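You operate a simulated robot arm through the tools that you are given. There is no shell and no other tool.

You run a simulated robot arm. Do the job below in one go: nothing can be reset, and whatever is moved stays where it is left.

JOB
Run the cradle bolts down tight: red, yellow, then green.
Fine: switch the rack off first; use the orange driver and stand it back in the grey cup. Set down upright: orange driver.

Only the result counts: the job must be done as asked and must still hold three seconds after the hand-in. Knocking over, shifting, dropping, spilling or breaking anything else fails it.

ROBOT AND FRAMES
A 7-joint arm with a two-finger parallel gripper, fixed in place. Base frame: the origin is at the foot of the arm, x ahead of it, y to its left, z up. Lengths are in cm, angles in degrees, forces in N, time in s.
With the tool pointing down near the work surface it reaches from about 12 to 68 cm from the base axis. Its first joint turns from -166.0 to 166.0 degrees. Payload 1.57 kg.
The tool frame sits at the grasp point between the pads (the TCP): z along the fingers, y along the line on which they close. The tips reach 3 cm beyond it. The gripper opens to 8 cm. The fingers are 1.7 cm wide and 1.2 cm thick; the gripper's body (4 by 8.2 cm) begins 8 cm behind the TCP.
Orientation is that of the tool frame in the base frame, as a unit quaternion [x, y, z, w]. With the fingers straight down and closing along the base's y, the tool's x points along the base's -x, its y along +y and its z along -z.

CONTROLS
- The arm moves only by the tool apply_moves. Its argument "moves" is a list of rows, each a list of 7 numbers: the shift along the base's x, y, z in cm, then the turn, a rotation vector about the base's x, y, z in degrees, then the finger opening in cm, from 0 to 8. In form: [[x, y, z, wx, wy, wz, hand], ...]. A call has 1 to 20 rows; each row is the pose to reach, as a shift and turn from the pose commanded when the call began. Each row takes 0.2 s and may step no farther than 5 cm and 8.6 degrees from the row before; otherwise, or with a gripper value out of range, the whole call is refused. Where a pose cannot be reached the arm comes as near as it can. A force on the tool above 50 N (or 10 N above the force at the start of the call, whichever is more), or a blocked arm, ends the call early, and 0.2 s more pass. The fingers move at their own pace (about 7.2 cm/s each) and stop on an object; they squeeze with about 29 N. The grip force told is the motor's: it shows also when the fingers shut on nothing. Time passes only in rows, and 0.2 s behind the last, so rows that repeat a pose let the fingers close. It gives the time, the measured TCP pose, the force on the tool (base axes), the opening and the grip force at its end, in the units of the frame above (readings bear some noise), with the torque about the TCP (base axes, N m) and any sound that the robot's microphone picked up.
- Cameras (640 x 400 px; columns grow to the right, rows downward): "scene" is fixed at [21.99, -50.71, 135.69]; the picture's right is [0.63, -0.78, 0.00], its down [-0.51, -0.41, -0.76] and it looks along [0.59, 0.48, -0.65] (base axes); focal length 354 px, centre (320, 200). "wrist" rides on the gripper at [7.2, -0.7, -12.2] in the tool frame; the picture's right is [0.09, 1.00, 0.00], its down [-0.84, 0.08, -0.54] and it looks along [-0.54, 0.05, 0.84] (tool axes); focal length 238 px, centre (320, 200). There is no depth. A picture from a camera that has moved, and an enlarged one, comes with that camera's place and axes in the base frame and with its lens. The place of the scene camera against the robot may be out by one fixed shift of up to 1.2 cm in any direction.
- capture(camera): a new picture of that camera. It takes no simulated time.
- slide_trunk(by): slides the trunk up (or, below 0, down) by that many cm; the arm rides with it, the base frame stays. It gives what a move gives, with no picture.
- enlarge(camera, box): a new picture of the part [left, top, right, bottom] of that camera's present view, enlarged. It takes no simulated time.
- hand_in(): hands the job in; it is judged then, once.

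Places have to be worked out from the pictures, the camera data and where the tool is seen. Open the gripper and draw the arm clear of the work before you hand the job in, unless the task says otherwise.

The tools are called after "Emit:" by a JSON object that holds its "api" and its "payload". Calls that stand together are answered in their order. apply_moves: Moves the arm, as the interface text tells. Its arguments: {"type":"object","properties":{"moves":{"type":"array"}},"required":["moves"]} The other tools are called the same way: slide_trunk (by) slides the trunk up or down; capture (camera) takes a picture; enlarge (camera, box) takes an enlarged picture of a part of a camera's view; hand_in () hands the job in.

At the start:

```text
time: 0.0
eef_pos: [43.54, -2.82, 107.6]
tcp_rot: [0.0, 1.0, 0.0, 0.001]
wrist_force: [-0.1, -0.9, 0.4]
moment: [-0.02, 0.05, 0.01]
grip_width: 8.02
finger_force: 0.1
trunk travel left (down, up): [-37.5, 10.5]
```

scene: 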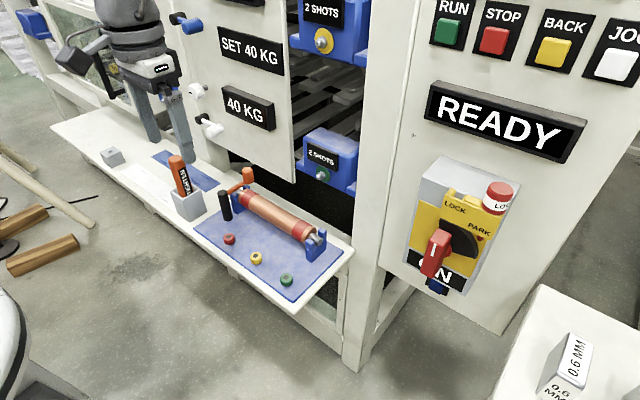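
wrist: 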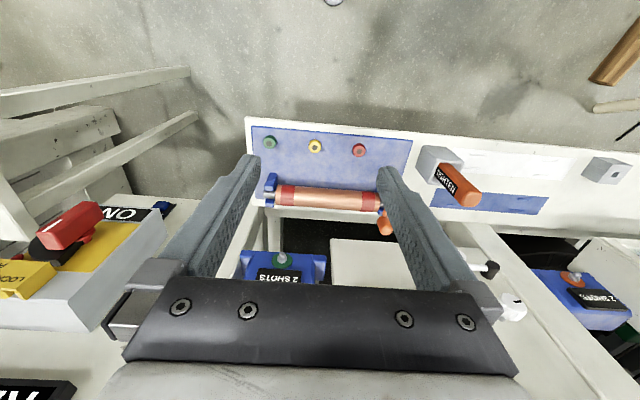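

I start by looking closely at the scene before moving anything; I enlarge the switch, the bolt panel and the cup with the driver.

Emit:
{"api": "enlarge", "payload": {"camera": "scene", "box": [380, 140, 560, 310]}}

Emit:
{"api": "enlarge", "payload": {"camera": "scene", "box": [140, 130, 360, 320]}}

Emit:
{"api": "enlarge", "payload": {"camera": "wrist", "box": [220, 90, 540, 290]}}

Emit:
{"api": "enlarge", "payload": {"camera": "wrist", "box": [0, 170, 240, 400]}}

Emit:
{"api": "enlarge", "payload": {"camera": "scene", "box": [0, 0, 300, 200]}}

Emit:
{"api": "enlarge", "payload": {"camera": "scene", "box": [280, 0, 640, 200]}}

```text
2.35 times, centred on (470, 225) of scene
camera zoom: at [21.99, -50.71, 135.69], right [0.63, -0.78, 0.0], down [-0.51, -0.41, -0.76], along [0.59, 0.48, -0.65], focal length 832 px, centre (-33, 141)
```

zoom: 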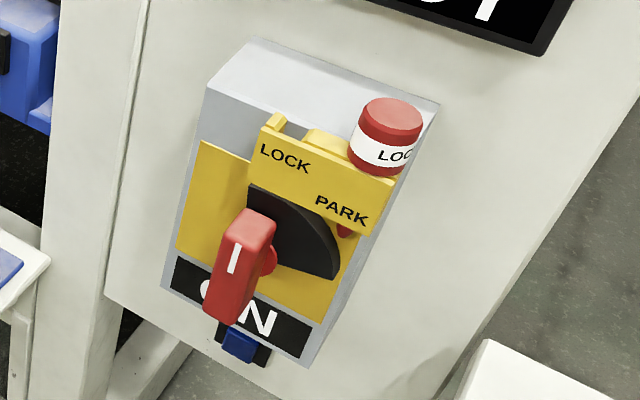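

```text
2.11 times, centred on (250, 225) of scene
camera zoom: at [21.99, -50.71, 135.69], right [0.63, -0.78, 0.0], down [-0.51, -0.41, -0.76], along [0.59, 0.48, -0.65], focal length 745 px, centre (467, 147)
```

zoom: 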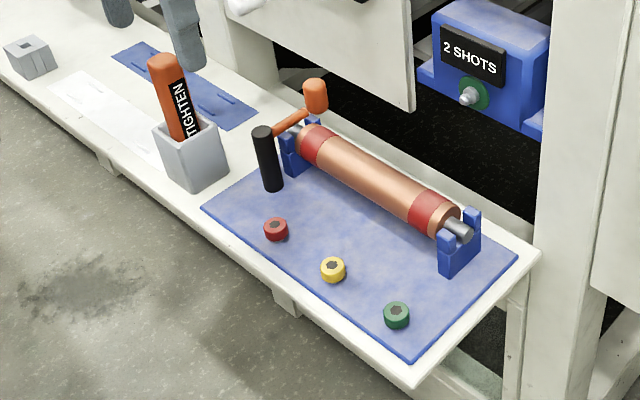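

```text
2.00 times, centred on (380, 190) of wrist
camera zoom: at [36.44, -3.59, 119.86], right [-0.09, 1.0, 0.0], down [0.84, 0.08, 0.54], along [0.54, 0.05, -0.84], focal length 477 px, centre (200, 220)
```

zoom: 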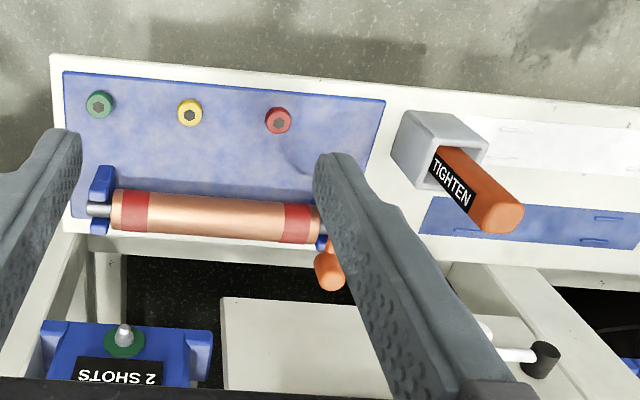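

```text
1.74 times, centred on (120, 285) of wrist
camera zoom: at [36.44, -3.59, 119.86], right [-0.09, 1.0, 0.0], down [0.84, 0.08, 0.54], along [0.54, 0.05, -0.84], focal length 414 px, centre (668, 52)
```

zoom: 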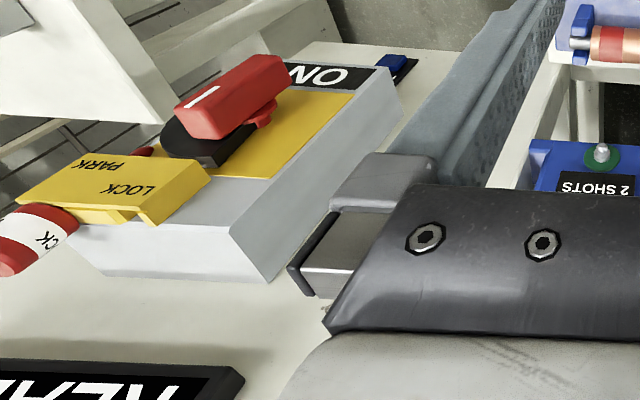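

```text
2.00 times, centred on (150, 100) of scene
camera zoom: at [21.99, -50.71, 135.69], right [0.63, -0.78, 0.0], down [-0.51, -0.41, -0.76], along [0.59, 0.48, -0.65], focal length 708 px, centre (660, 400)
```

zoom: 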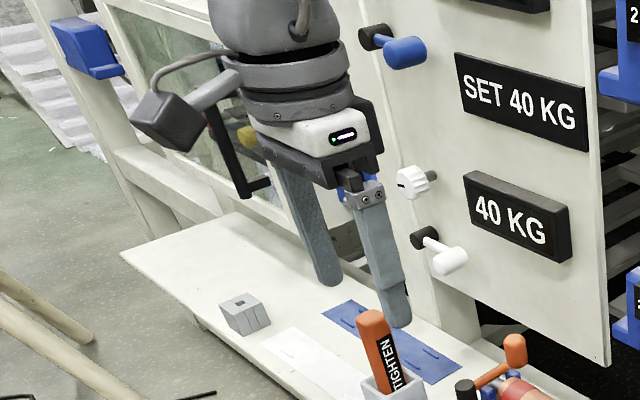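

```text
1.78 times, centred on (460, 100) of scene
camera zoom: at [21.99, -50.71, 135.69], right [0.63, -0.78, 0.0], down [-0.51, -0.41, -0.76], along [0.59, 0.48, -0.65], focal length 629 px, centre (71, 378)
```

zoom: 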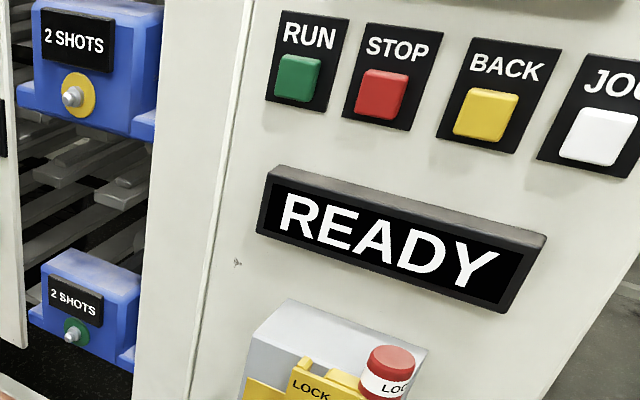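

The pictures agree on the rack isolator's red lever near (68, -42, 88), pointing at ON. The bolts are near (55, 7/-3/-13, 69) and the cup near (55, 21). I move the arm to the right at its present height and tilt it forward so the wrist camera can view the switch.

Emit:
{"api": "apply_moves", "payload": {"moves": [[0, -3, 0, 0, -3, 0, 8], [0, -6, 0, 0, -6, 0, 8], [0, -9, 0, 0, -9, 0, 8], [0, -12, 0, 0, -12, 0, 8], [0, -15, 0, 0, -15, 0, 8], [0, -18, 0, 0, -18, 0, 8], [0, -21, 0, 0, -21, 0, 8], [0, -24, 0, 0, -24, 0, 8], [0, -27, 0, 0, -27, 0, 8], [0, -30, 0, 0, -30, 0, 8], [0, -32, 0, 0, -30, 0, 8], [0, -32, 0, 0, -30, 0, 8]]}}

Emit:
{"api": "capture", "payload": {"camera": "wrist"}}

Emit:
{"api": "capture", "payload": {"camera": "scene"}}

```text
time: 2.6
eef_pos: [43.61, -34.88, 107.4]
tcp_rot: [0.0, 0.966, 0.0, 0.259]
wrist_force: [-0.2, 0.5, 0.0]
moment: [0.03, 0.03, 0.0]
grip_width: 8.03
finger_force: 0.1
trunk travel left (down, up): [-37.5, 10.5]
```

```text
taken
camera wrist: at [31.27, -35.59, 114.46], right [-0.08, 1.0, -0.05], down [0.45, 0.08, 0.89], along [0.89, 0.05, -0.46], focal length 238 px, centre (320, 200)
```

wrist: 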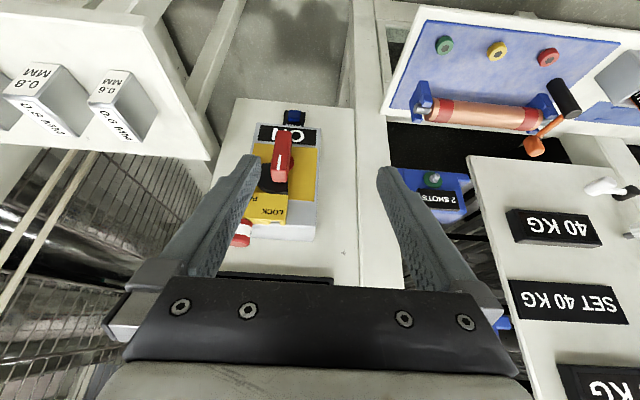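

```text
taken
```

scene: 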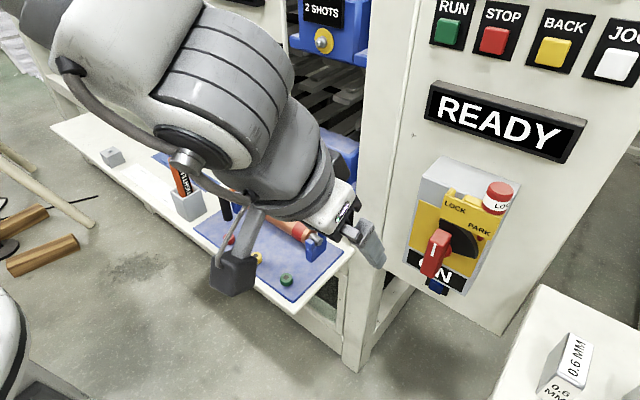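

The wrist camera now sees the isolator upside down. I enlarge it from here.

Emit:
{"api": "enlarge", "payload": {"camera": "wrist", "box": [210, 90, 360, 270]}}

Emit:
{"api": "enlarge", "payload": {"camera": "wrist", "box": [380, 0, 640, 170]}}

```text
2.22 times, centred on (285, 180) of wrist
camera zoom: at [31.27, -35.59, 114.46], right [-0.08, 1.0, -0.05], down [0.45, 0.08, 0.89], along [0.89, 0.05, -0.46], focal length 530 px, centre (398, 244)
```

zoom: 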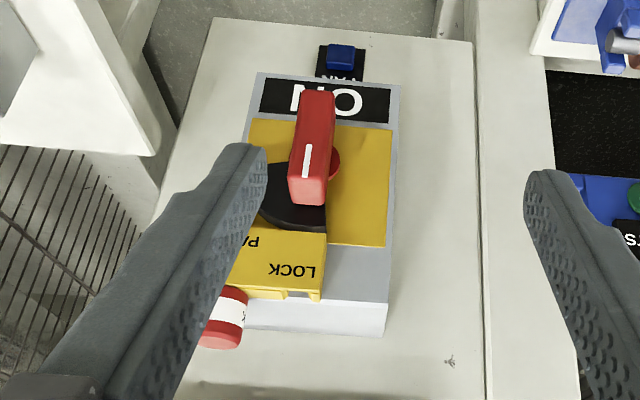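

```text
2.35 times, centred on (510, 85) of wrist
camera zoom: at [31.27, -35.59, 114.46], right [-0.08, 1.0, -0.05], down [0.45, 0.08, 0.89], along [0.89, 0.05, -0.46], focal length 561 px, centre (-127, 471)
```

zoom: 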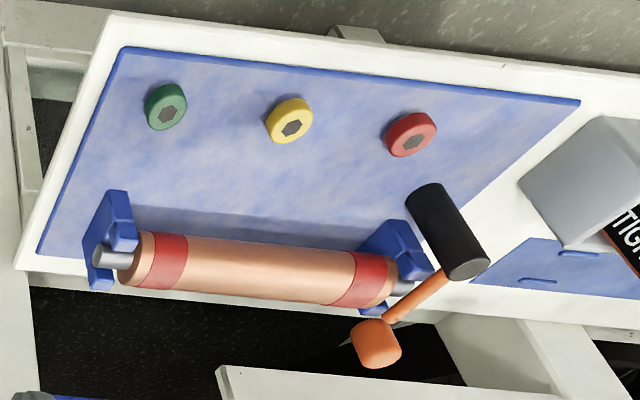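

The blue button is for the fan, so the lever is the rack switch. I go nearer and level the camera, to see which way the lever can turn and whether there is an OFF label.

Emit:
{"api": "apply_moves", "payload": {"moves": [[1, -1, -1.5, 0, -3, 0, 8], [2, -2, -3, 0, -7, 0, 8], [3, -3, -4.5, 0, -11, 0, 8], [4, -4, -6, 0, -15, 0, 8], [5, -5, -7.5, 0, -19, 0, 8], [6, -6, -9, 0, -23, 0, 8], [7, -7, -10.5, 0, -27, 0, 8], [8, -8, -12, 0, -27, 0, 8], [8, -8, -12, 0, -27, 0, 8]]}}

Emit:
{"api": "capture", "payload": {"camera": "wrist"}}

Emit:
{"api": "capture", "payload": {"camera": "scene"}}

```text
time: 4.6
eef_pos: [51.69, -42.87, 95.58]
tcp_rot: [-0.001, 0.879, 0.001, 0.477]
wrist_force: [0.2, 0.7, -0.3]
moment: [0.0, 0.03, 0.01]
grip_width: 8.02
finger_force: 0.1
trunk travel left (down, up): [-37.5, 10.5]
```

```text
taken
camera wrist: at [37.53, -43.52, 96.17], right [-0.05, 1.0, -0.08], down [0.0, 0.08, 1.0], along [1.0, 0.05, 0.0], focal length 238 px, centre (320, 200)
```

wrist: 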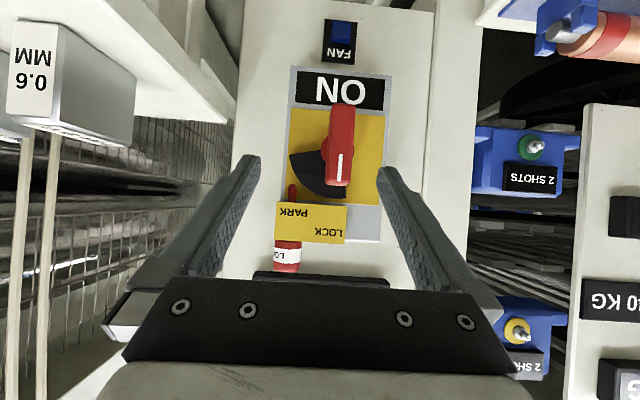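

```text
taken
```

scene: 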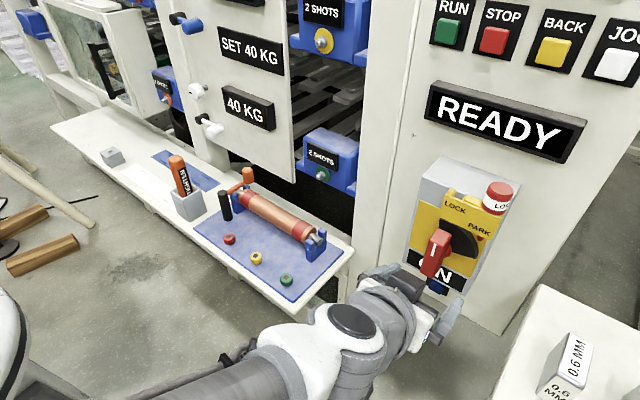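

Emit:
{"api": "enlarge", "payload": {"camera": "wrist", "box": [260, 10, 420, 270]}}

Emit:
{"api": "enlarge", "payload": {"camera": "wrist", "box": [270, 60, 410, 150]}}

Emit:
{"api": "enlarge", "payload": {"camera": "wrist", "box": [270, 150, 410, 240]}}

```text
1.54 times, centred on (340, 140) of wrist
camera zoom: at [37.53, -43.52, 96.17], right [-0.05, 1.0, -0.08], down [0.0, 0.08, 1.0], along [1.0, 0.05, 0.0], focal length 367 px, centre (289, 292)
```

zoom: 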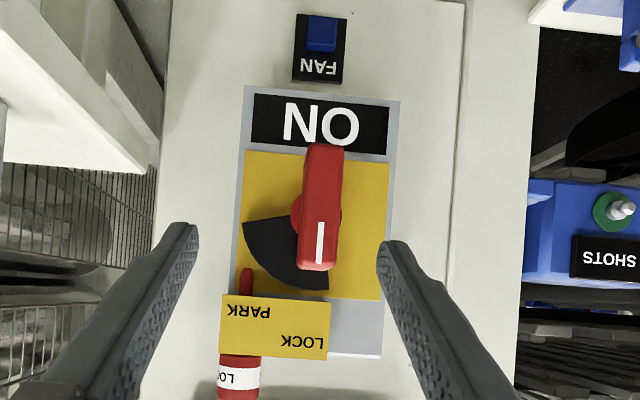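

```text
4.44 times, centred on (340, 105) of wrist
camera zoom: at [37.53, -43.52, 96.17], right [-0.05, 1.0, -0.08], down [0.0, 0.08, 1.0], along [1.0, 0.05, 0.0], focal length 1059 px, centre (231, 622)
```

zoom: 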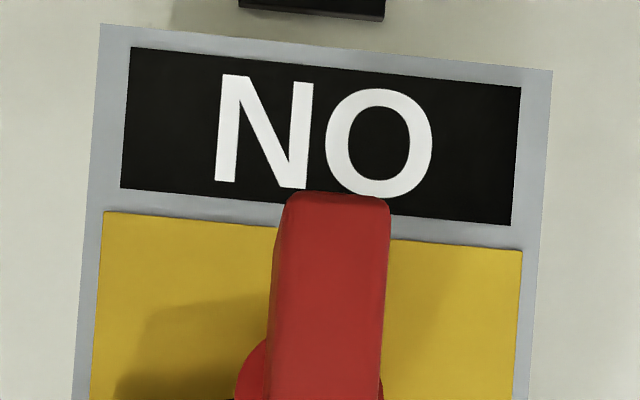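

```text
4.44 times, centred on (340, 195) of wrist
camera zoom: at [37.53, -43.52, 96.17], right [-0.05, 1.0, -0.08], down [0.0, 0.08, 1.0], along [1.0, 0.05, 0.0], focal length 1059 px, centre (231, 222)
```

zoom: 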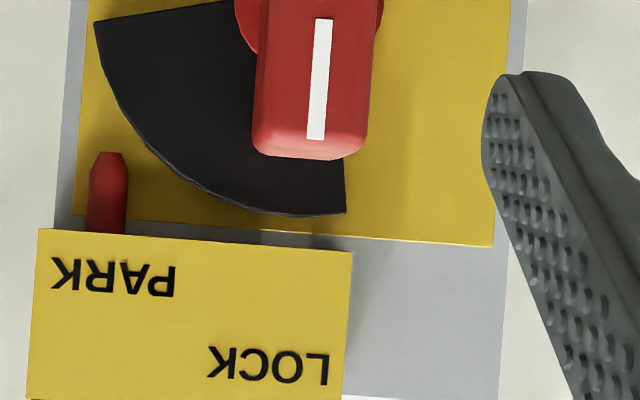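

The lever stands at x≈64.5–67. Its axis is near (y -40.4, z 89.5), its white mark points up for ON, and the black cam covers the LOCK pin's path. The pin stays in PARK. I bring the open gripper level in front of the lever's lower half.

Emit:
{"api": "apply_moves", "payload": {"moves": [[0.5, 0.3, -1.1, 0, -4, 0, 8], [1, 0.6, -2.2, 0, -8, 0, 8], [1.5, 0.9, -3.3, 0, -12, 0, 8], [2.2, 1.2, -4.4, 0, -16, 0, 8], [3, 1.5, -5.5, 0, -20, 0, 8], [3.6, 1.8, -6.6, 0, -24, 0, 8], [4.2, 2.1, -7.7, 0, -28, 0, 8], [4.9, 2.47, -8.8, 0, -33, 0, 8], [4.9, 2.47, -8.8, 0, -33, 0, 8]]}}

Emit:
{"api": "capture", "payload": {"camera": "wrist"}}

Emit:
{"api": "enlarge", "payload": {"camera": "scene", "box": [340, 140, 560, 330]}}

```text
time: 6.6
eef_pos: [56.59, -40.61, 86.78]
tcp_rot: [0.0, 0.707, 0.0, 0.707]
wrist_force: [0.7, 0.5, 0.2]
moment: [0.0, 0.0, -0.03]
grip_width: 8.01
finger_force: 0.1
trunk travel left (down, up): [-37.5, 10.5]
```

```text
taken
camera wrist: at [44.36, -41.18, 79.61], right [0.0, 1.0, -0.09], down [-0.54, 0.08, 0.84], along [0.84, 0.05, 0.54], focal length 238 px, centre (320, 200)
```

wrist: 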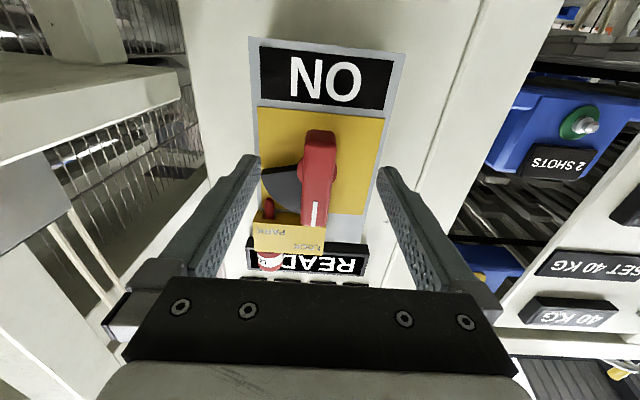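

```text
2.11 times, centred on (450, 235) of scene
camera zoom: at [21.99, -50.71, 135.69], right [0.63, -0.78, 0.0], down [-0.51, -0.41, -0.76], along [0.59, 0.48, -0.65], focal length 745 px, centre (46, 126)
```

zoom: 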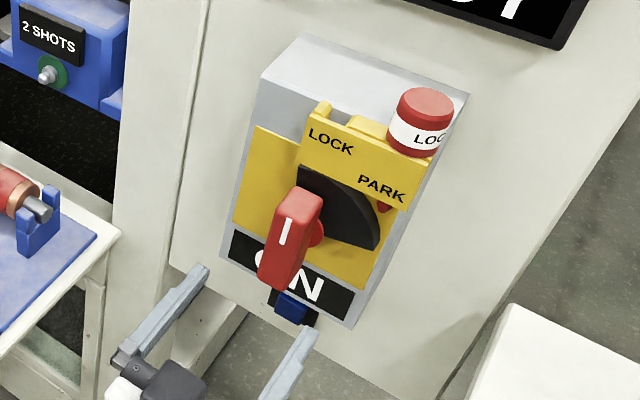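

The arm reaches this pose well. I enlarge the wrist view to refine the lever's place before closing in.

Emit:
{"api": "enlarge", "payload": {"camera": "wrist", "box": [230, 30, 430, 280]}}

Emit:
{"api": "enlarge", "payload": {"camera": "wrist", "box": [250, 110, 400, 205]}}

Emit:
{"api": "enlarge", "payload": {"camera": "wrist", "box": [240, 180, 390, 275]}}

```text
1.60 times, centred on (330, 155) of wrist
camera zoom: at [44.36, -41.18, 79.61], right [0.0, 1.0, -0.09], down [-0.54, 0.08, 0.84], along [0.84, 0.05, 0.54], focal length 381 px, centre (304, 272)
```

zoom: 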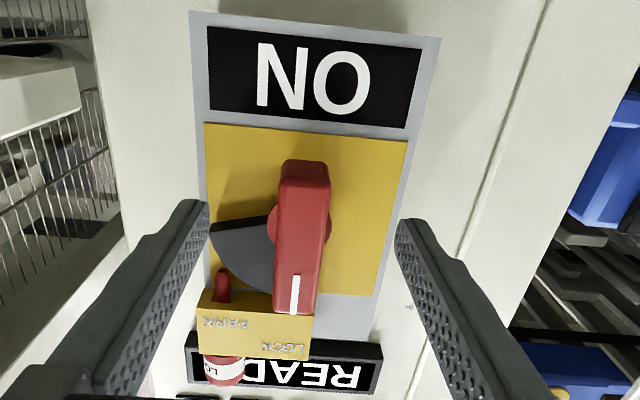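

```text
4.21 times, centred on (325, 158) of wrist
camera zoom: at [44.36, -41.18, 79.61], right [0.0, 1.0, -0.09], down [-0.54, 0.08, 0.84], along [0.84, 0.05, 0.54], focal length 1004 px, centre (299, 379)
```

zoom: 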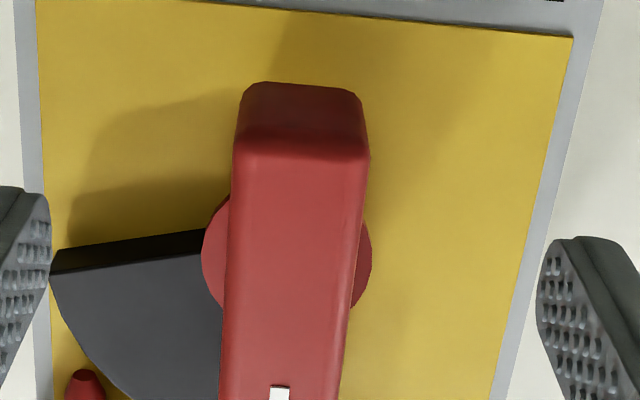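

```text
4.21 times, centred on (315, 228) of wrist
camera zoom: at [44.36, -41.18, 79.61], right [0.0, 1.0, -0.09], down [-0.54, 0.08, 0.84], along [0.84, 0.05, 0.54], focal length 1004 px, centre (341, 84)
```

zoom: 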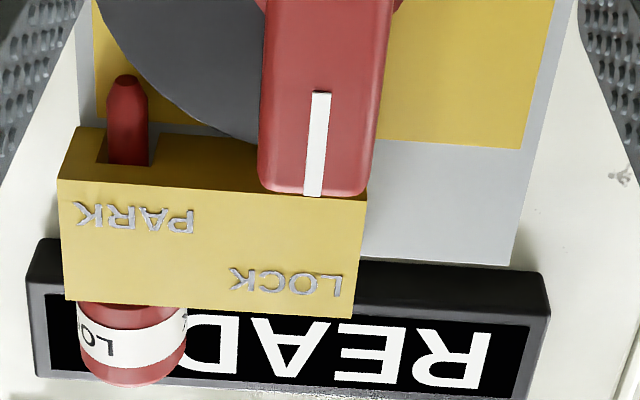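

The lever measures about 2.5 cm wide, front face x≈62, z 86–94, axis at (y -40.45, z 90). I advance with the fingers straddling its lower half and close on it.

Emit:
{"api": "apply_moves", "payload": {"moves": [[1.5, -0.1, 0.5, 0, 0, 0, 8], [3, -0.1, 0.5, 0, 0, 0, 8], [4.5, -0.1, 0.5, 0, 0, 0, 8], [5.8, -0.1, 0.5, 0, 0, 0, 8], [5.8, -0.1, 0.5, 0, 0, 0, 8], [5.8, -0.1, 0.5, 0, 0, 0, 5], [5.8, -0.1, 0.5, 0, 0, 0, 3], [5.8, -0.1, 0.5, 0, 0, 0, 2], [5.8, -0.1, 0.5, 0, 0, 0, 2], [5.8, -0.1, 0.5, 0, 0, 0, 2]]}}

Emit:
{"api": "enlarge", "payload": {"camera": "scene", "box": [340, 140, 560, 330]}}

Emit:
{"api": "capture", "payload": {"camera": "wrist"}}

```text
time: 8.8
eef_pos: [62.2, -40.52, 87.27]
tcp_rot: [0.001, 0.707, -0.001, 0.707]
wrist_force: [3.6, -3.7, 0.0]
moment: [0.01, 0.23, 0.06]
grip_width: 2.59
finger_force: 36.9
trunk travel left (down, up): [-37.5, 10.5]
```

```text
2.11 times, centred on (450, 235) of scene
camera zoom: at [21.99, -50.71, 135.69], right [0.63, -0.78, 0.0], down [-0.51, -0.41, -0.76], along [0.59, 0.48, -0.65], focal length 745 px, centre (46, 126)
```

zoom: 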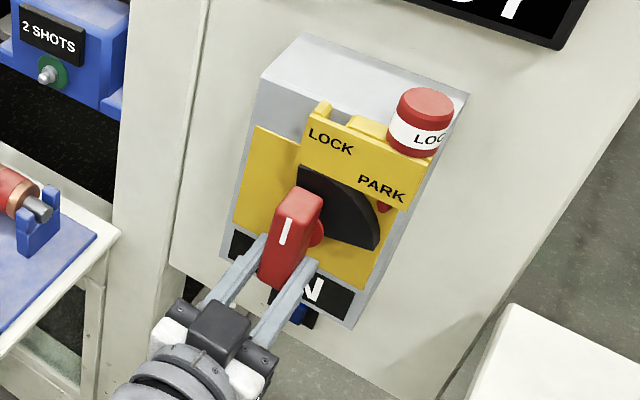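

```text
taken
camera wrist: at [50.09, -41.17, 80.18], right [0.0, 1.0, -0.09], down [-0.54, 0.08, 0.84], along [0.84, 0.05, 0.54], focal length 238 px, centre (320, 200)
```

wrist: 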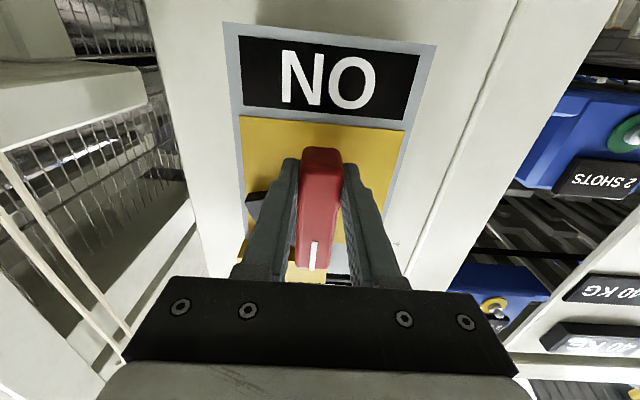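

The lever is held (2.59 cm wide). I try a small clockwise turn of 16° around the lever's axis and watch the torque.

Emit:
{"api": "apply_moves", "payload": {"moves": [[0, 0.19, 0.01, 4, 0, 0, 1.5], [0, 0.38, 0.03, 8, 0, 0, 1.5], [0, 0.56, 0.06, 12, 0, 0, 1.5], [0, 0.74, 0.1, 16, 0, 0, 1.5]]}}

Emit:
{"api": "enlarge", "payload": {"camera": "scene", "box": [340, 140, 560, 330]}}

```text
time: 9.8
eef_pos: [62.31, -40.33, 87.6]
tcp_rot: [0.101, 0.699, 0.095, 0.702]
wrist_force: [14.4, -36.5, 11.3]
moment: [-1.62, 0.53, 0.84]
grip_width: 3.08
finger_force: 40.2
trunk travel left (down, up): [-37.5, 10.5]
```

```text
2.11 times, centred on (450, 235) of scene
camera zoom: at [21.99, -50.71, 135.69], right [0.63, -0.78, 0.0], down [-0.51, -0.41, -0.76], along [0.59, 0.48, -0.65], focal length 745 px, centre (46, 126)
```

zoom: 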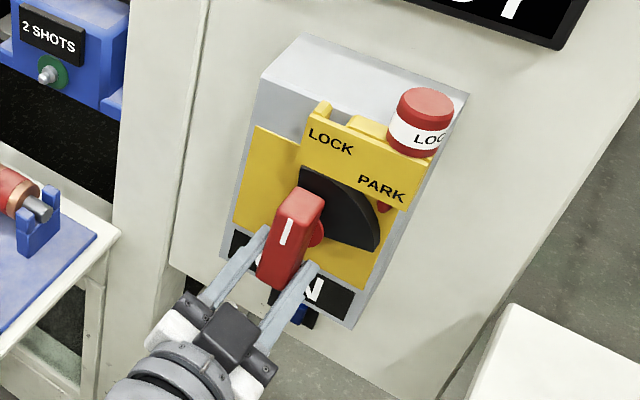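

The turn meets a stiff stop (1.6 N m) and the lever barely moved, so this looks like the wrong way. I ease back to the start pose and test the other direction gently.

Emit:
{"api": "apply_moves", "payload": {"moves": [[0, -0.18, -0.04, -4, 0, 0, 1.5], [0, -0.36, -0.07, -8, 0, 0, 1.5], [0, -0.55, -0.09, -12, 0, 0, 1.5], [0, -0.74, -0.1, -16, 0, 0, 1.5], [0, -0.74, -0.1, -16, 0, 0, 1.5]]}}

Emit:
{"api": "apply_moves", "payload": {"moves": [[0, -0.19, 0.01, -4, 0, 0, 1.5], [0, -0.38, 0.03, -8, 0, 0, 1.5], [0, -0.56, 0.06, -12, 0, 0, 1.5]]}}

Emit:
{"api": "enlarge", "payload": {"camera": "scene", "box": [340, 140, 560, 330]}}

```text
time: 11.0
eef_pos: [62.22, -40.51, 87.28]
tcp_rot: [-0.001, 0.707, 0.0, 0.707]
wrist_force: [-16.9, -10.0, 5.6]
moment: [0.24, -0.03, -0.41]
grip_width: 2.57
finger_force: 37.5
trunk travel left (down, up): [-37.5, 10.5]
```

```text
time: 11.8
eef_pos: [62.26, -41.04, 87.39]
tcp_rot: [-0.074, 0.704, -0.074, 0.703]
wrist_force: [-26.0, -3.9, -6.1]
moment: [0.1, -0.15, -0.17]
grip_width: 2.58
finger_force: 36.4
trunk travel left (down, up): [-37.5, 10.5]
```

```text
2.11 times, centred on (450, 235) of scene
camera zoom: at [21.99, -50.71, 135.69], right [0.63, -0.78, 0.0], down [-0.51, -0.41, -0.76], along [0.59, 0.48, -0.65], focal length 745 px, centre (46, 126)
```

zoom: 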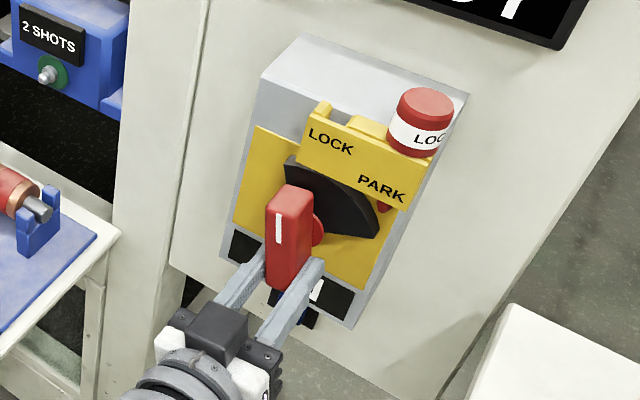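

Counter-clockwise the lever turns easily and the cam follows. I carry on turning that way along the arc, to about 54°.

Emit:
{"api": "apply_moves", "payload": {"moves": [[0, -0.16, 0.04, -3.5, 0, 0, 1.5], [0, -0.32, 0.09, -7, 0, 0, 1.5], [0, -0.62, 0.21, -14, 0, 0, 1.5], [0, -0.91, 0.38, -21, 0, 0, 1.5], [0, -1.175, 0.57, -28, 0, 0, 1.5], [0, -1.414, 0.8, -35, 0, 0, 1.5], [0, -1.623, 1.054, -42, 0, 0, 1.5], [0, -1.623, 1.054, -42, 0, 0, 1.5]]}}

Emit:
{"api": "enlarge", "payload": {"camera": "scene", "box": [340, 140, 560, 330]}}

```text
time: 12.8
eef_pos: [62.33, -41.96, 87.66]
tcp_rot: [-0.195, 0.683, -0.179, 0.681]
wrist_force: [-19.5, 10.7, 4.4]
moment: [-0.17, -0.04, -1.14]
grip_width: 2.66
finger_force: 38.4
out of reach, approached as far as the arm can: row 4
trunk travel left (down, up): [-37.5, 10.5]
stopped in row 4: the force on the tool passed its limit at 72 N (the readings are from after the stop); the commanded pose is now the measured one
```

```text
2.11 times, centred on (450, 235) of scene
camera zoom: at [21.99, -50.71, 135.69], right [0.63, -0.78, 0.0], down [-0.51, -0.41, -0.76], along [0.59, 0.48, -0.65], focal length 745 px, centre (46, 126)
```

zoom: 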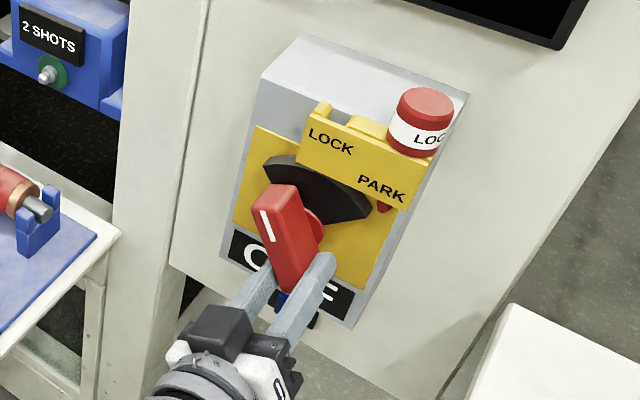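

Turning stopped at about 31° because the wrist joint ran out of travel. The lever's display has changed from ON and READY has gone dark. I release the lever, back off and look at its state.

Emit:
{"api": "apply_moves", "payload": {"moves": [[0, 0, 0, 0, 0, 0, 4], [0, 0, 0, 0, 0, 0, 5.5], [0, 0, 0, 0, 0, 0, 5.5], [-1.5, 0, 0, 0, 0, 0, 5.5], [-3, 0, 0, 0, 0, 0, 5.5], [-4.5, 0, 0, 0, 0, 0, 5.5], [-6, 0, 0, 0, 0, 0, 5.5], [-6, 0, 0, 0, 0, 0, 5.5]]}}

Emit:
{"api": "capture", "payload": {"camera": "wrist"}}

Emit:
{"api": "enlarge", "payload": {"camera": "scene", "box": [340, 140, 560, 330]}}

Emit:
{"api": "capture", "payload": {"camera": "scene"}}

```text
time: 14.6
eef_pos: [56.45, -42.39, 87.79]
tcp_rot: [-0.197, 0.685, -0.176, 0.679]
wrist_force: [0.3, 0.1, -0.3]
moment: [-0.01, 0.03, 0.0]
grip_width: 5.5
finger_force: 0.0
out of reach, approached as far as the arm can: row 5, 6, 7, 8
trunk travel left (down, up): [-37.5, 10.5]
```

```text
taken
camera wrist: at [44.27, -46.88, 82.14], right [-0.03, 0.81, -0.58], down [-0.54, 0.48, 0.69], along [0.84, 0.34, 0.43], focal length 238 px, centre (320, 200)
```

wrist: 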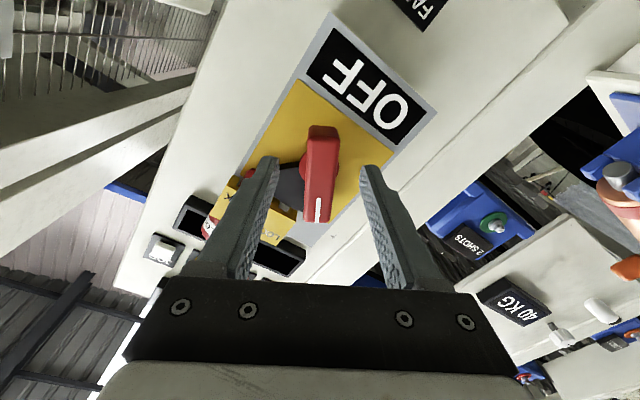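

```text
2.11 times, centred on (450, 235) of scene
camera zoom: at [21.99, -50.71, 135.69], right [0.63, -0.78, 0.0], down [-0.51, -0.41, -0.76], along [0.59, 0.48, -0.65], focal length 745 px, centre (46, 126)
```

zoom: 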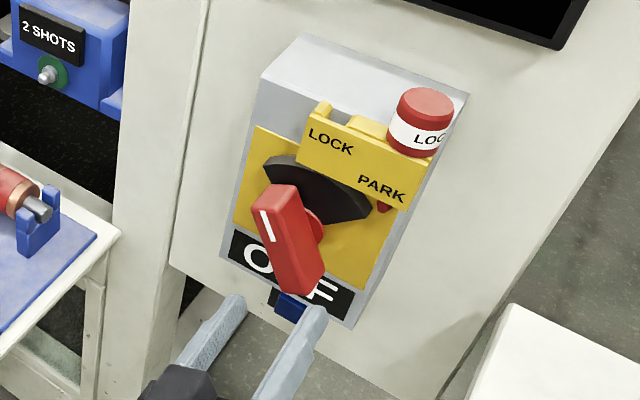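

```text
taken
```

scene: 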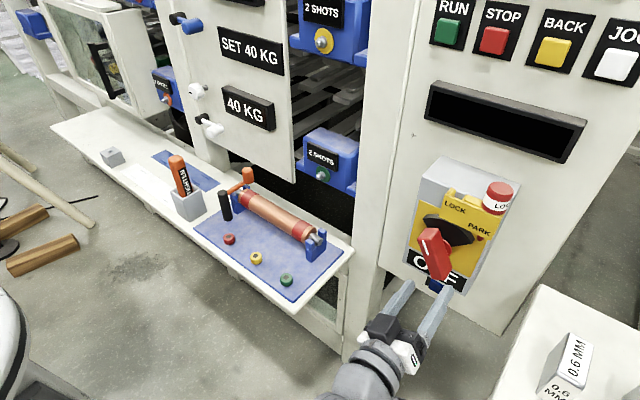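

The display reads OFF, but the lever has only gone 31°. To be safe I will push it fully round with closed fingers. First I roll the wrist back and place the closed fingers in front of and below the lever's lower end, on its +y side.

Emit:
{"api": "apply_moves", "payload": {"moves": [[0, 0.6, -0.4, 5, 0, 0, 3], [0, 1.2, -0.8, 10, 0, 0, 1], [0, 1.8, -1.2, 15, 0, 0, 0], [0, 2.4, -1.6, 20, 0, 0, 0], [0, 3.2, -2.0, 25, 0, 0, 0], [0, 4.0, -2.5, 30.6, 0, 0, 0], [0, 4.0, -2.5, 30.6, 0, 0, 0]]}}

Emit:
{"api": "capture", "payload": {"camera": "wrist"}}

```text
time: 16.2
eef_pos: [56.57, -38.45, 85.4]
tcp_rot: [-0.008, 0.707, 0.008, 0.707]
wrist_force: [0.5, 0.9, 0.9]
moment: [0.03, 0.0, -0.02]
grip_width: 0.0
finger_force: 21.4
trunk travel left (down, up): [-37.5, 10.5]
```

```text
taken
camera wrist: at [44.36, -39.34, 78.22], right [-0.02, 1.0, -0.09], down [-0.54, 0.06, 0.84], along [0.84, 0.07, 0.54], focal length 238 px, centre (320, 200)
```

wrist: 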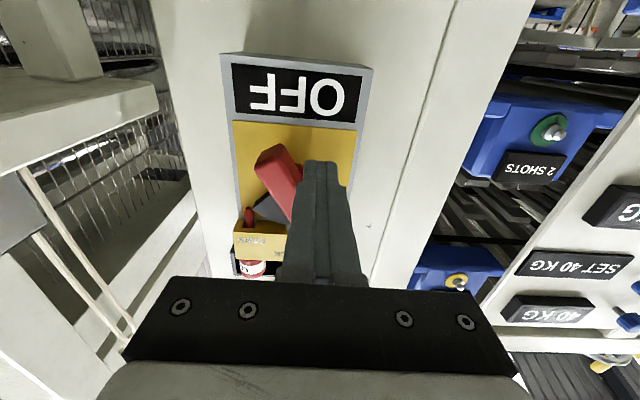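

The closed fingers are beside and below the lever's lower end and clear of it. I advance to lever depth and push the end round the arc toward -y and up.

Emit:
{"api": "apply_moves", "payload": {"moves": [[2, 0, 0, 0, 0, 0, 0], [4, 0, 0, 0, 0, 0, 0], [5.8, 0, 0, 0, 0, 0, 0], [5.8, -1.0, 0.75, 0, 0, 0, 0], [5.8, -1.34, 0.7, 0, 0, 0, 0], [5.8, -1.68, 0.68, 0, 0, 0, 0], [5.8, -2.04, 0.69, 0, 0, 0, 0], [5.8, -2.4, 0.72, 0, 0, 0, 0]]}}

Emit:
{"api": "enlarge", "payload": {"camera": "scene", "box": [340, 140, 560, 330]}}

```text
time: 18.0
eef_pos: [62.21, -40.87, 86.23]
tcp_rot: [-0.008, 0.707, 0.007, 0.707]
wrist_force: [0.2, 0.9, 0.0]
moment: [-0.05, 0.0, 0.01]
grip_width: 0.01
finger_force: 21.5
trunk travel left (down, up): [-37.5, 10.5]
```

```text
2.11 times, centred on (450, 235) of scene
camera zoom: at [21.99, -50.71, 135.69], right [0.63, -0.78, 0.0], down [-0.51, -0.41, -0.76], along [0.59, 0.48, -0.65], focal length 745 px, centre (46, 126)
```

zoom: 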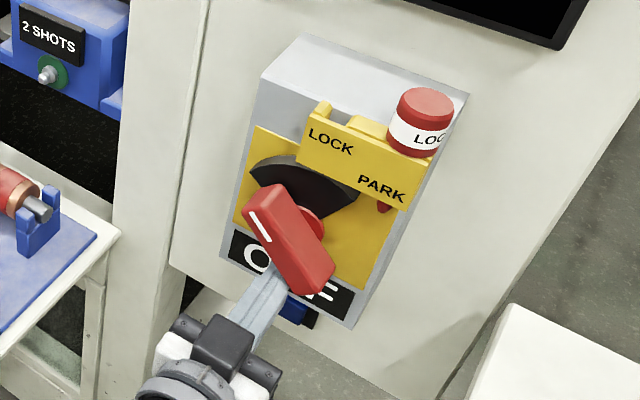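

The lever moves easily and is now at about 45–50°. I keep pushing round toward 90°.

Emit:
{"api": "apply_moves", "payload": {"moves": [[0, -0.36, 0.1, 0, 0, 0, 0], [0, -0.71, 0.2, 0, 0, 0, 0], [0, -1.04, 0.38, 0, 0, 0, 0], [0, -1.37, 0.56, 0, 0, 0, 0], [0, -1.66, 0.82, 0, 0, 0, 0], [0, -1.95, 1.08, 0, 0, 0, 0], [0, -2.2, 1.4, 0, 0, 0, 0], [0, -2.4, 1.73, 0, 0, 0, 0]]}}

Emit:
{"api": "enlarge", "payload": {"camera": "scene", "box": [340, 140, 560, 330]}}

```text
time: 19.8
eef_pos: [62.13, -43.38, 87.73]
tcp_rot: [-0.009, 0.707, 0.008, 0.707]
wrist_force: [-0.3, 0.0, 0.8]
moment: [0.0, 0.0, -0.04]
grip_width: 0.0
finger_force: 21.2
trunk travel left (down, up): [-37.5, 10.5]
```

```text
2.11 times, centred on (450, 235) of scene
camera zoom: at [21.99, -50.71, 135.69], right [0.63, -0.78, 0.0], down [-0.51, -0.41, -0.76], along [0.59, 0.48, -0.65], focal length 745 px, centre (46, 126)
```

zoom: 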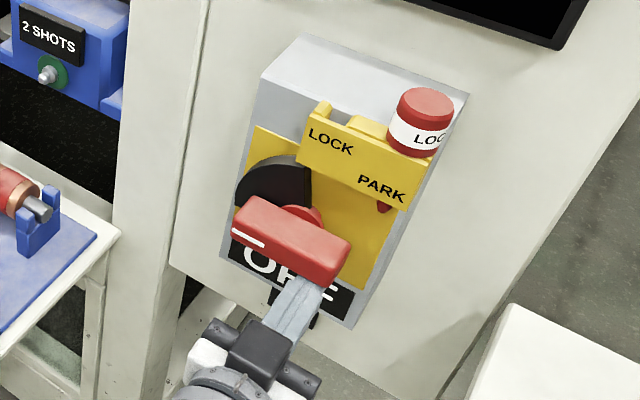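

The lever is almost horizontal. I nudge up a little more to find its stop.

Emit:
{"api": "apply_moves", "payload": {"moves": [[0, 0, 0.2, 0, 0, 0, 0], [0, 0, 0.4, 0, 0, 0, 0], [0, 0, 0.6, 0, 0, 0, 0]]}}

Emit:
{"api": "enlarge", "payload": {"camera": "scene", "box": [340, 140, 560, 330]}}

```text
time: 20.6
eef_pos: [62.2, -43.31, 87.96]
tcp_rot: [-0.008, 0.71, 0.008, 0.704]
wrist_force: [-12.1, 3.9, -26.0]
moment: [-0.12, -0.17, 0.01]
grip_width: 0.01
finger_force: 20.6
trunk travel left (down, up): [-37.5, 10.5]
```

```text
2.11 times, centred on (450, 235) of scene
camera zoom: at [21.99, -50.71, 135.69], right [0.63, -0.78, 0.0], down [-0.51, -0.41, -0.76], along [0.59, 0.48, -0.65], focal length 745 px, centre (46, 126)
```

zoom: 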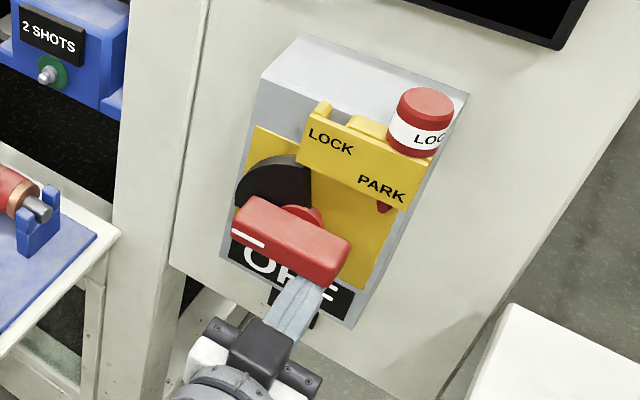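

The lever is against its stop at 90° and reads OFF. I withdraw the fingers from the lever and then climb clear.

Emit:
{"api": "apply_moves", "payload": {"moves": [[0, 0, -1, 0, 0, 0, 0], [-2, 0, -1, 0, 0, 0, 0], [-5, 0, -1, 0, 0, 0, 0], [-9, 0, -0.5, 0, 0, 0, 0], [-13, 0, 0, 0, 5, 0, 0], [-15, 0, 3, 0, 12, 0, 0], [-16, 0, 7, 0, 19, 0, 0], [-16, 1, 11, 0, 26, 0, 0], [-16, 4, 14, 0, 33, 0, 2], [-16, 8, 16, 0, 40, 0, 4], [-16, 12, 17, 0, 47, 0, 6], [-16, 16, 18, 0, 54, 0, 8], [-16, 20, 18, 0, 61, 0, 8], [-16, 24, 18, 0, 68, 0, 8], [-16, 28, 18, 0, 75, 0, 8], [-16, 32, 18, 0, 82, 0, 8], [-16, 36, 18, 0, 89, 0, 8], [-16, 40, 18, 0, 89.5, 0, 8], [-16, 44, 18, 0, 89.5, 0, 8], [-16, 48, 18, 0, 89.5, 0, 8]]}}

Emit:
{"api": "capture", "payload": {"camera": "wrist"}}

Emit:
{"api": "capture", "payload": {"camera": "scene"}}

```text
time: 24.8
eef_pos: [46.21, 4.9, 106.44]
tcp_rot: [-0.001, 1.0, 0.011, 0.004]
wrist_force: [0.1, -0.6, -0.5]
moment: [0.0, -0.01, 0.01]
grip_width: 8.0
finger_force: 0.0
trunk travel left (down, up): [-37.5, 10.5]
```

```text
taken
camera wrist: at [38.91, 3.94, 118.55], right [-0.09, 1.0, 0.02], down [0.83, 0.07, 0.55], along [0.55, 0.07, -0.83], focal length 238 px, centre (320, 200)
```

wrist: 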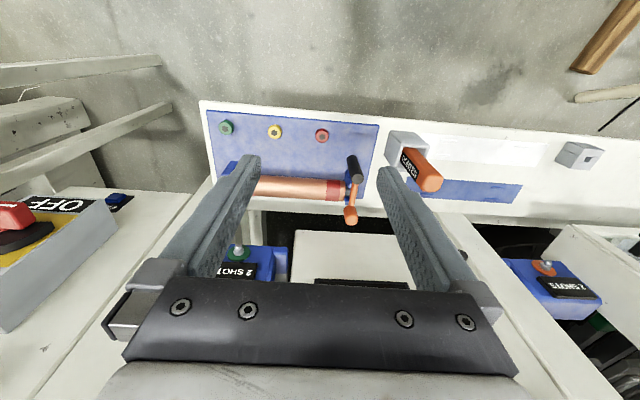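

```text
taken
```

scene: 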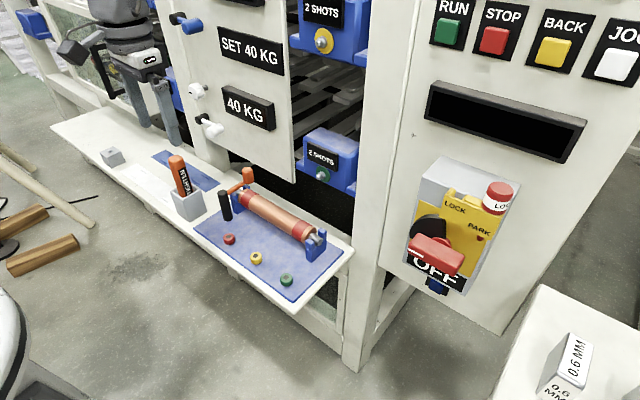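

The switch shows OFF with the lever at its stop. I now go toward the cup with the arm still high, square the tool up, and look at the driver more closely.

Emit:
{"api": "apply_moves", "payload": {"moves": [[-1, 3, -1, -0.6, 0.2, 0, 8], [-2, 7, -2, -1.26, 0.46, -0.1, 8], [-3, 11, -3, -1.26, 0.46, -0.1, 8], [-3, 13, -4, -1.26, 0.46, -0.1, 8], [-3, 13, -4, -1.26, 0.46, -0.1, 8]]}}

Emit:
{"api": "capture", "payload": {"camera": "wrist"}}

Emit:
{"api": "enlarge", "payload": {"camera": "wrist", "box": [220, 80, 420, 280]}}

Emit:
{"api": "enlarge", "payload": {"camera": "scene", "box": [130, 130, 260, 230]}}

```text
time: 26.0
eef_pos: [43.04, 17.64, 102.35]
tcp_rot: [0.001, 1.0, 0.0, 0.002]
wrist_force: [-0.4, 0.1, -0.4]
moment: [-0.02, 0.0, 0.0]
grip_width: 8.02
finger_force: 0.0
trunk travel left (down, up): [-37.5, 10.5]
```

```text
taken
camera wrist: at [35.96, 17.02, 114.49], right [-0.09, 1.0, 0.0], down [0.84, 0.08, 0.54], along [0.54, 0.05, -0.84], focal length 238 px, centre (320, 200)
```

wrist: 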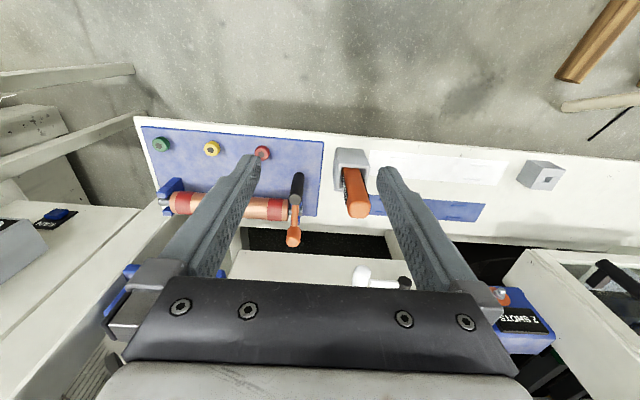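

```text
2.00 times, centred on (320, 180) of wrist
camera zoom: at [35.96, 17.02, 114.49], right [-0.09, 1.0, 0.0], down [0.84, 0.08, 0.54], along [0.54, 0.05, -0.84], focal length 477 px, centre (320, 240)
```

zoom: 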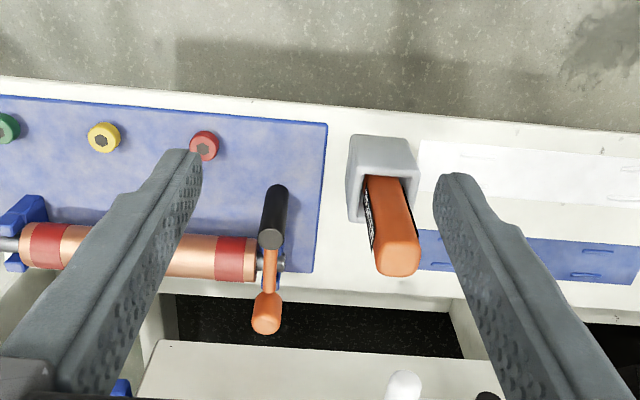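

```text
4.00 times, centred on (195, 180) of scene
camera zoom: at [21.99, -50.71, 135.69], right [0.63, -0.78, 0.0], down [-0.51, -0.41, -0.76], along [0.59, 0.48, -0.65], focal length 1415 px, centre (820, 280)
```

zoom: 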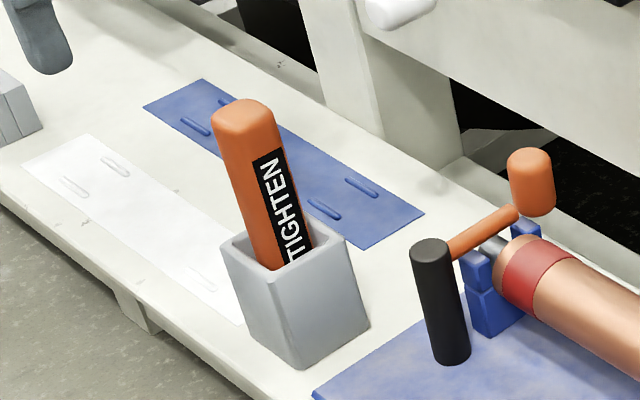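

I enlarge much more tightly on the driver and cup, and on the bolts, from both cameras to triangulate them.

Emit:
{"api": "enlarge", "payload": {"camera": "wrist", "box": [325, 140, 385, 225]}}

Emit:
{"api": "enlarge", "payload": {"camera": "scene", "box": [155, 145, 225, 230]}}

Emit:
{"api": "enlarge", "payload": {"camera": "wrist", "box": [140, 125, 290, 210]}}

Emit:
{"api": "enlarge", "payload": {"camera": "scene", "box": [205, 160, 345, 300]}}

```text
4.71 times, centred on (355, 182) of wrist
camera zoom: at [35.96, 17.02, 114.49], right [-0.09, 1.0, 0.0], down [0.84, 0.08, 0.54], along [0.54, 0.05, -0.84], focal length 1122 px, centre (155, 282)
```

zoom: 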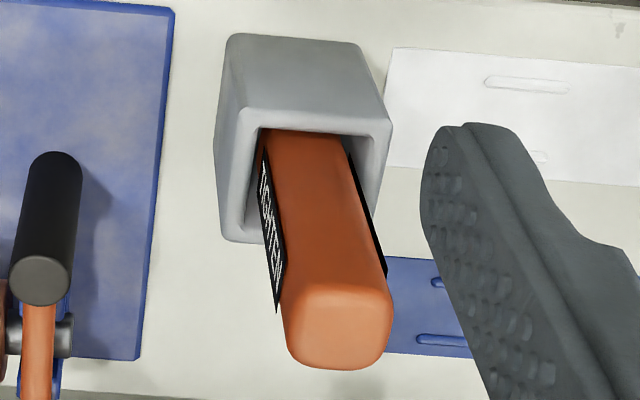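

```text
4.71 times, centred on (190, 188) of scene
camera zoom: at [21.99, -50.71, 135.69], right [0.63, -0.78, 0.0], down [-0.51, -0.41, -0.76], along [0.59, 0.48, -0.65], focal length 1665 px, centre (932, 259)
```

zoom: 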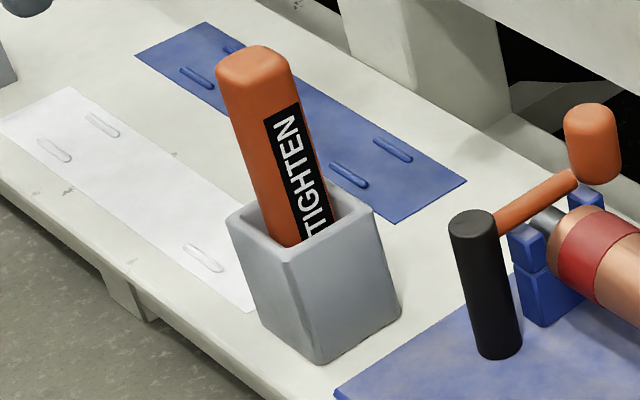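

```text
4.27 times, centred on (215, 168) of wrist
camera zoom: at [35.96, 17.02, 114.49], right [-0.09, 1.0, 0.0], down [0.84, 0.08, 0.54], along [0.54, 0.05, -0.84], focal length 1017 px, centre (768, 339)
```

zoom: 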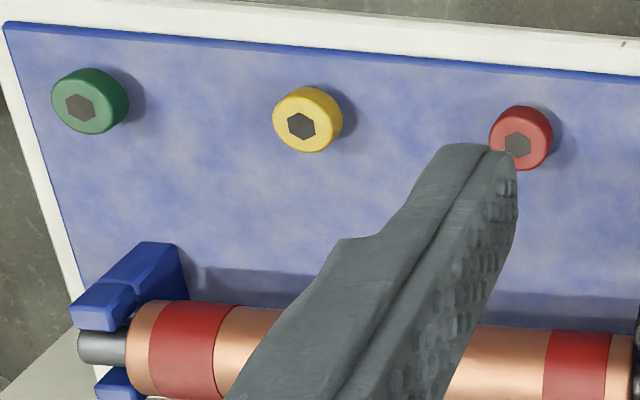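

```text
2.86 times, centred on (275, 230) of scene
camera zoom: at [21.99, -50.71, 135.69], right [0.63, -0.78, 0.0], down [-0.51, -0.41, -0.76], along [0.59, 0.48, -0.65], focal length 1011 px, centre (449, 114)
```

zoom: 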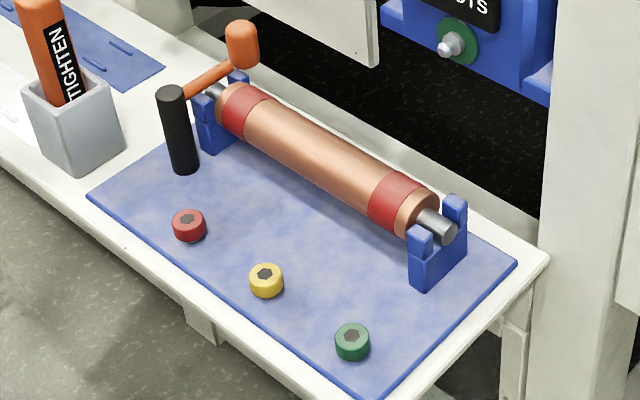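

The driver stands upright in the cup, centred near (56.0, 24.7), with its top at z≈85.4, cup rim at z≈75.9 and bench at z≈68.3. The bolt heads are near x 55. I bring the open gripper above the driver, still well over its top, to check alignment.

Emit:
{"api": "apply_moves", "payload": {"moves": [[3, 2, -1, 0, 0, 0, 8], [6, 4, -2, 0, 0, 0, 8], [9, 6, -3, 0, 0, 0, 8], [12, 7.06, -4, 0, 0, 0, 8], [13, 7.06, -5.3, 0, 0, 0, 8], [13, 7.06, -5.3, 0, 0, 0, 8]]}}

Emit:
{"api": "capture", "payload": {"camera": "wrist"}}

Emit:
{"api": "enlarge", "payload": {"camera": "wrist", "box": [270, 80, 370, 180]}}

Emit:
{"api": "enlarge", "payload": {"camera": "scene", "box": [120, 60, 280, 230]}}

```text
time: 27.4
eef_pos: [56.27, 24.86, 96.96]
tcp_rot: [0.0, 1.0, 0.0, 0.001]
wrist_force: [0.0, -0.7, 0.8]
moment: [-0.02, 0.0, 0.02]
grip_width: 8.02
finger_force: 0.0
trunk travel left (down, up): [-37.5, 10.5]
```

```text
taken
camera wrist: at [49.12, 24.18, 109.21], right [-0.09, 1.0, 0.0], down [0.84, 0.08, 0.54], along [0.54, 0.05, -0.84], focal length 238 px, centre (320, 200)
```

wrist: 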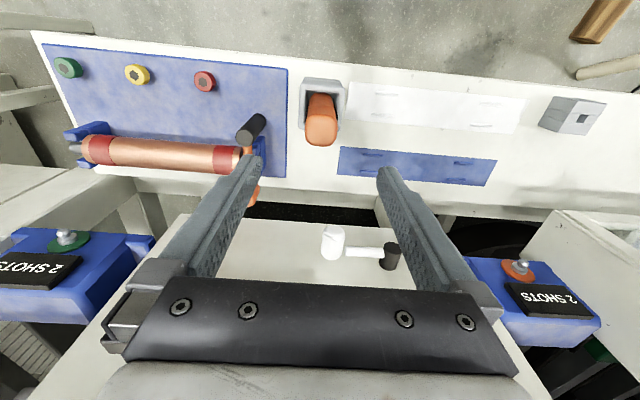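

```text
4.00 times, centred on (320, 130) of wrist
camera zoom: at [49.12, 24.18, 109.21], right [-0.09, 1.0, 0.0], down [0.84, 0.08, 0.54], along [0.54, 0.05, -0.84], focal length 953 px, centre (320, 480)
```

zoom: 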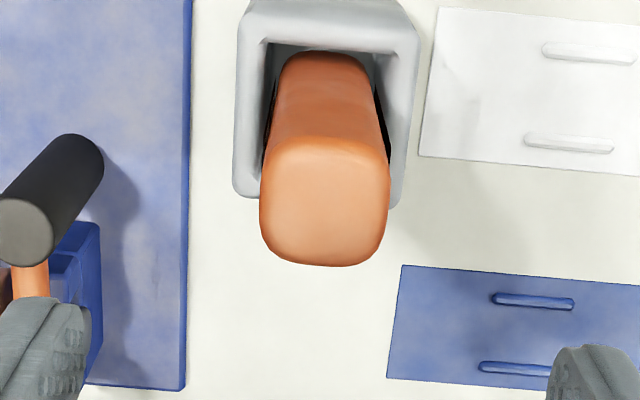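

```text
2.35 times, centred on (200, 145) of scene
camera zoom: at [21.99, -50.71, 135.69], right [0.63, -0.78, 0.0], down [-0.51, -0.41, -0.76], along [0.59, 0.48, -0.65], focal length 832 px, centre (602, 329)
```

zoom: 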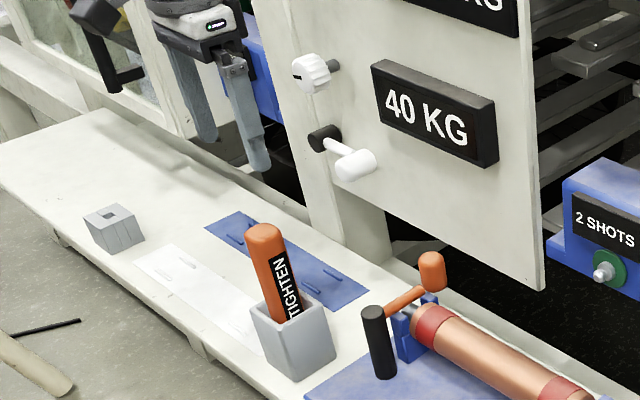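

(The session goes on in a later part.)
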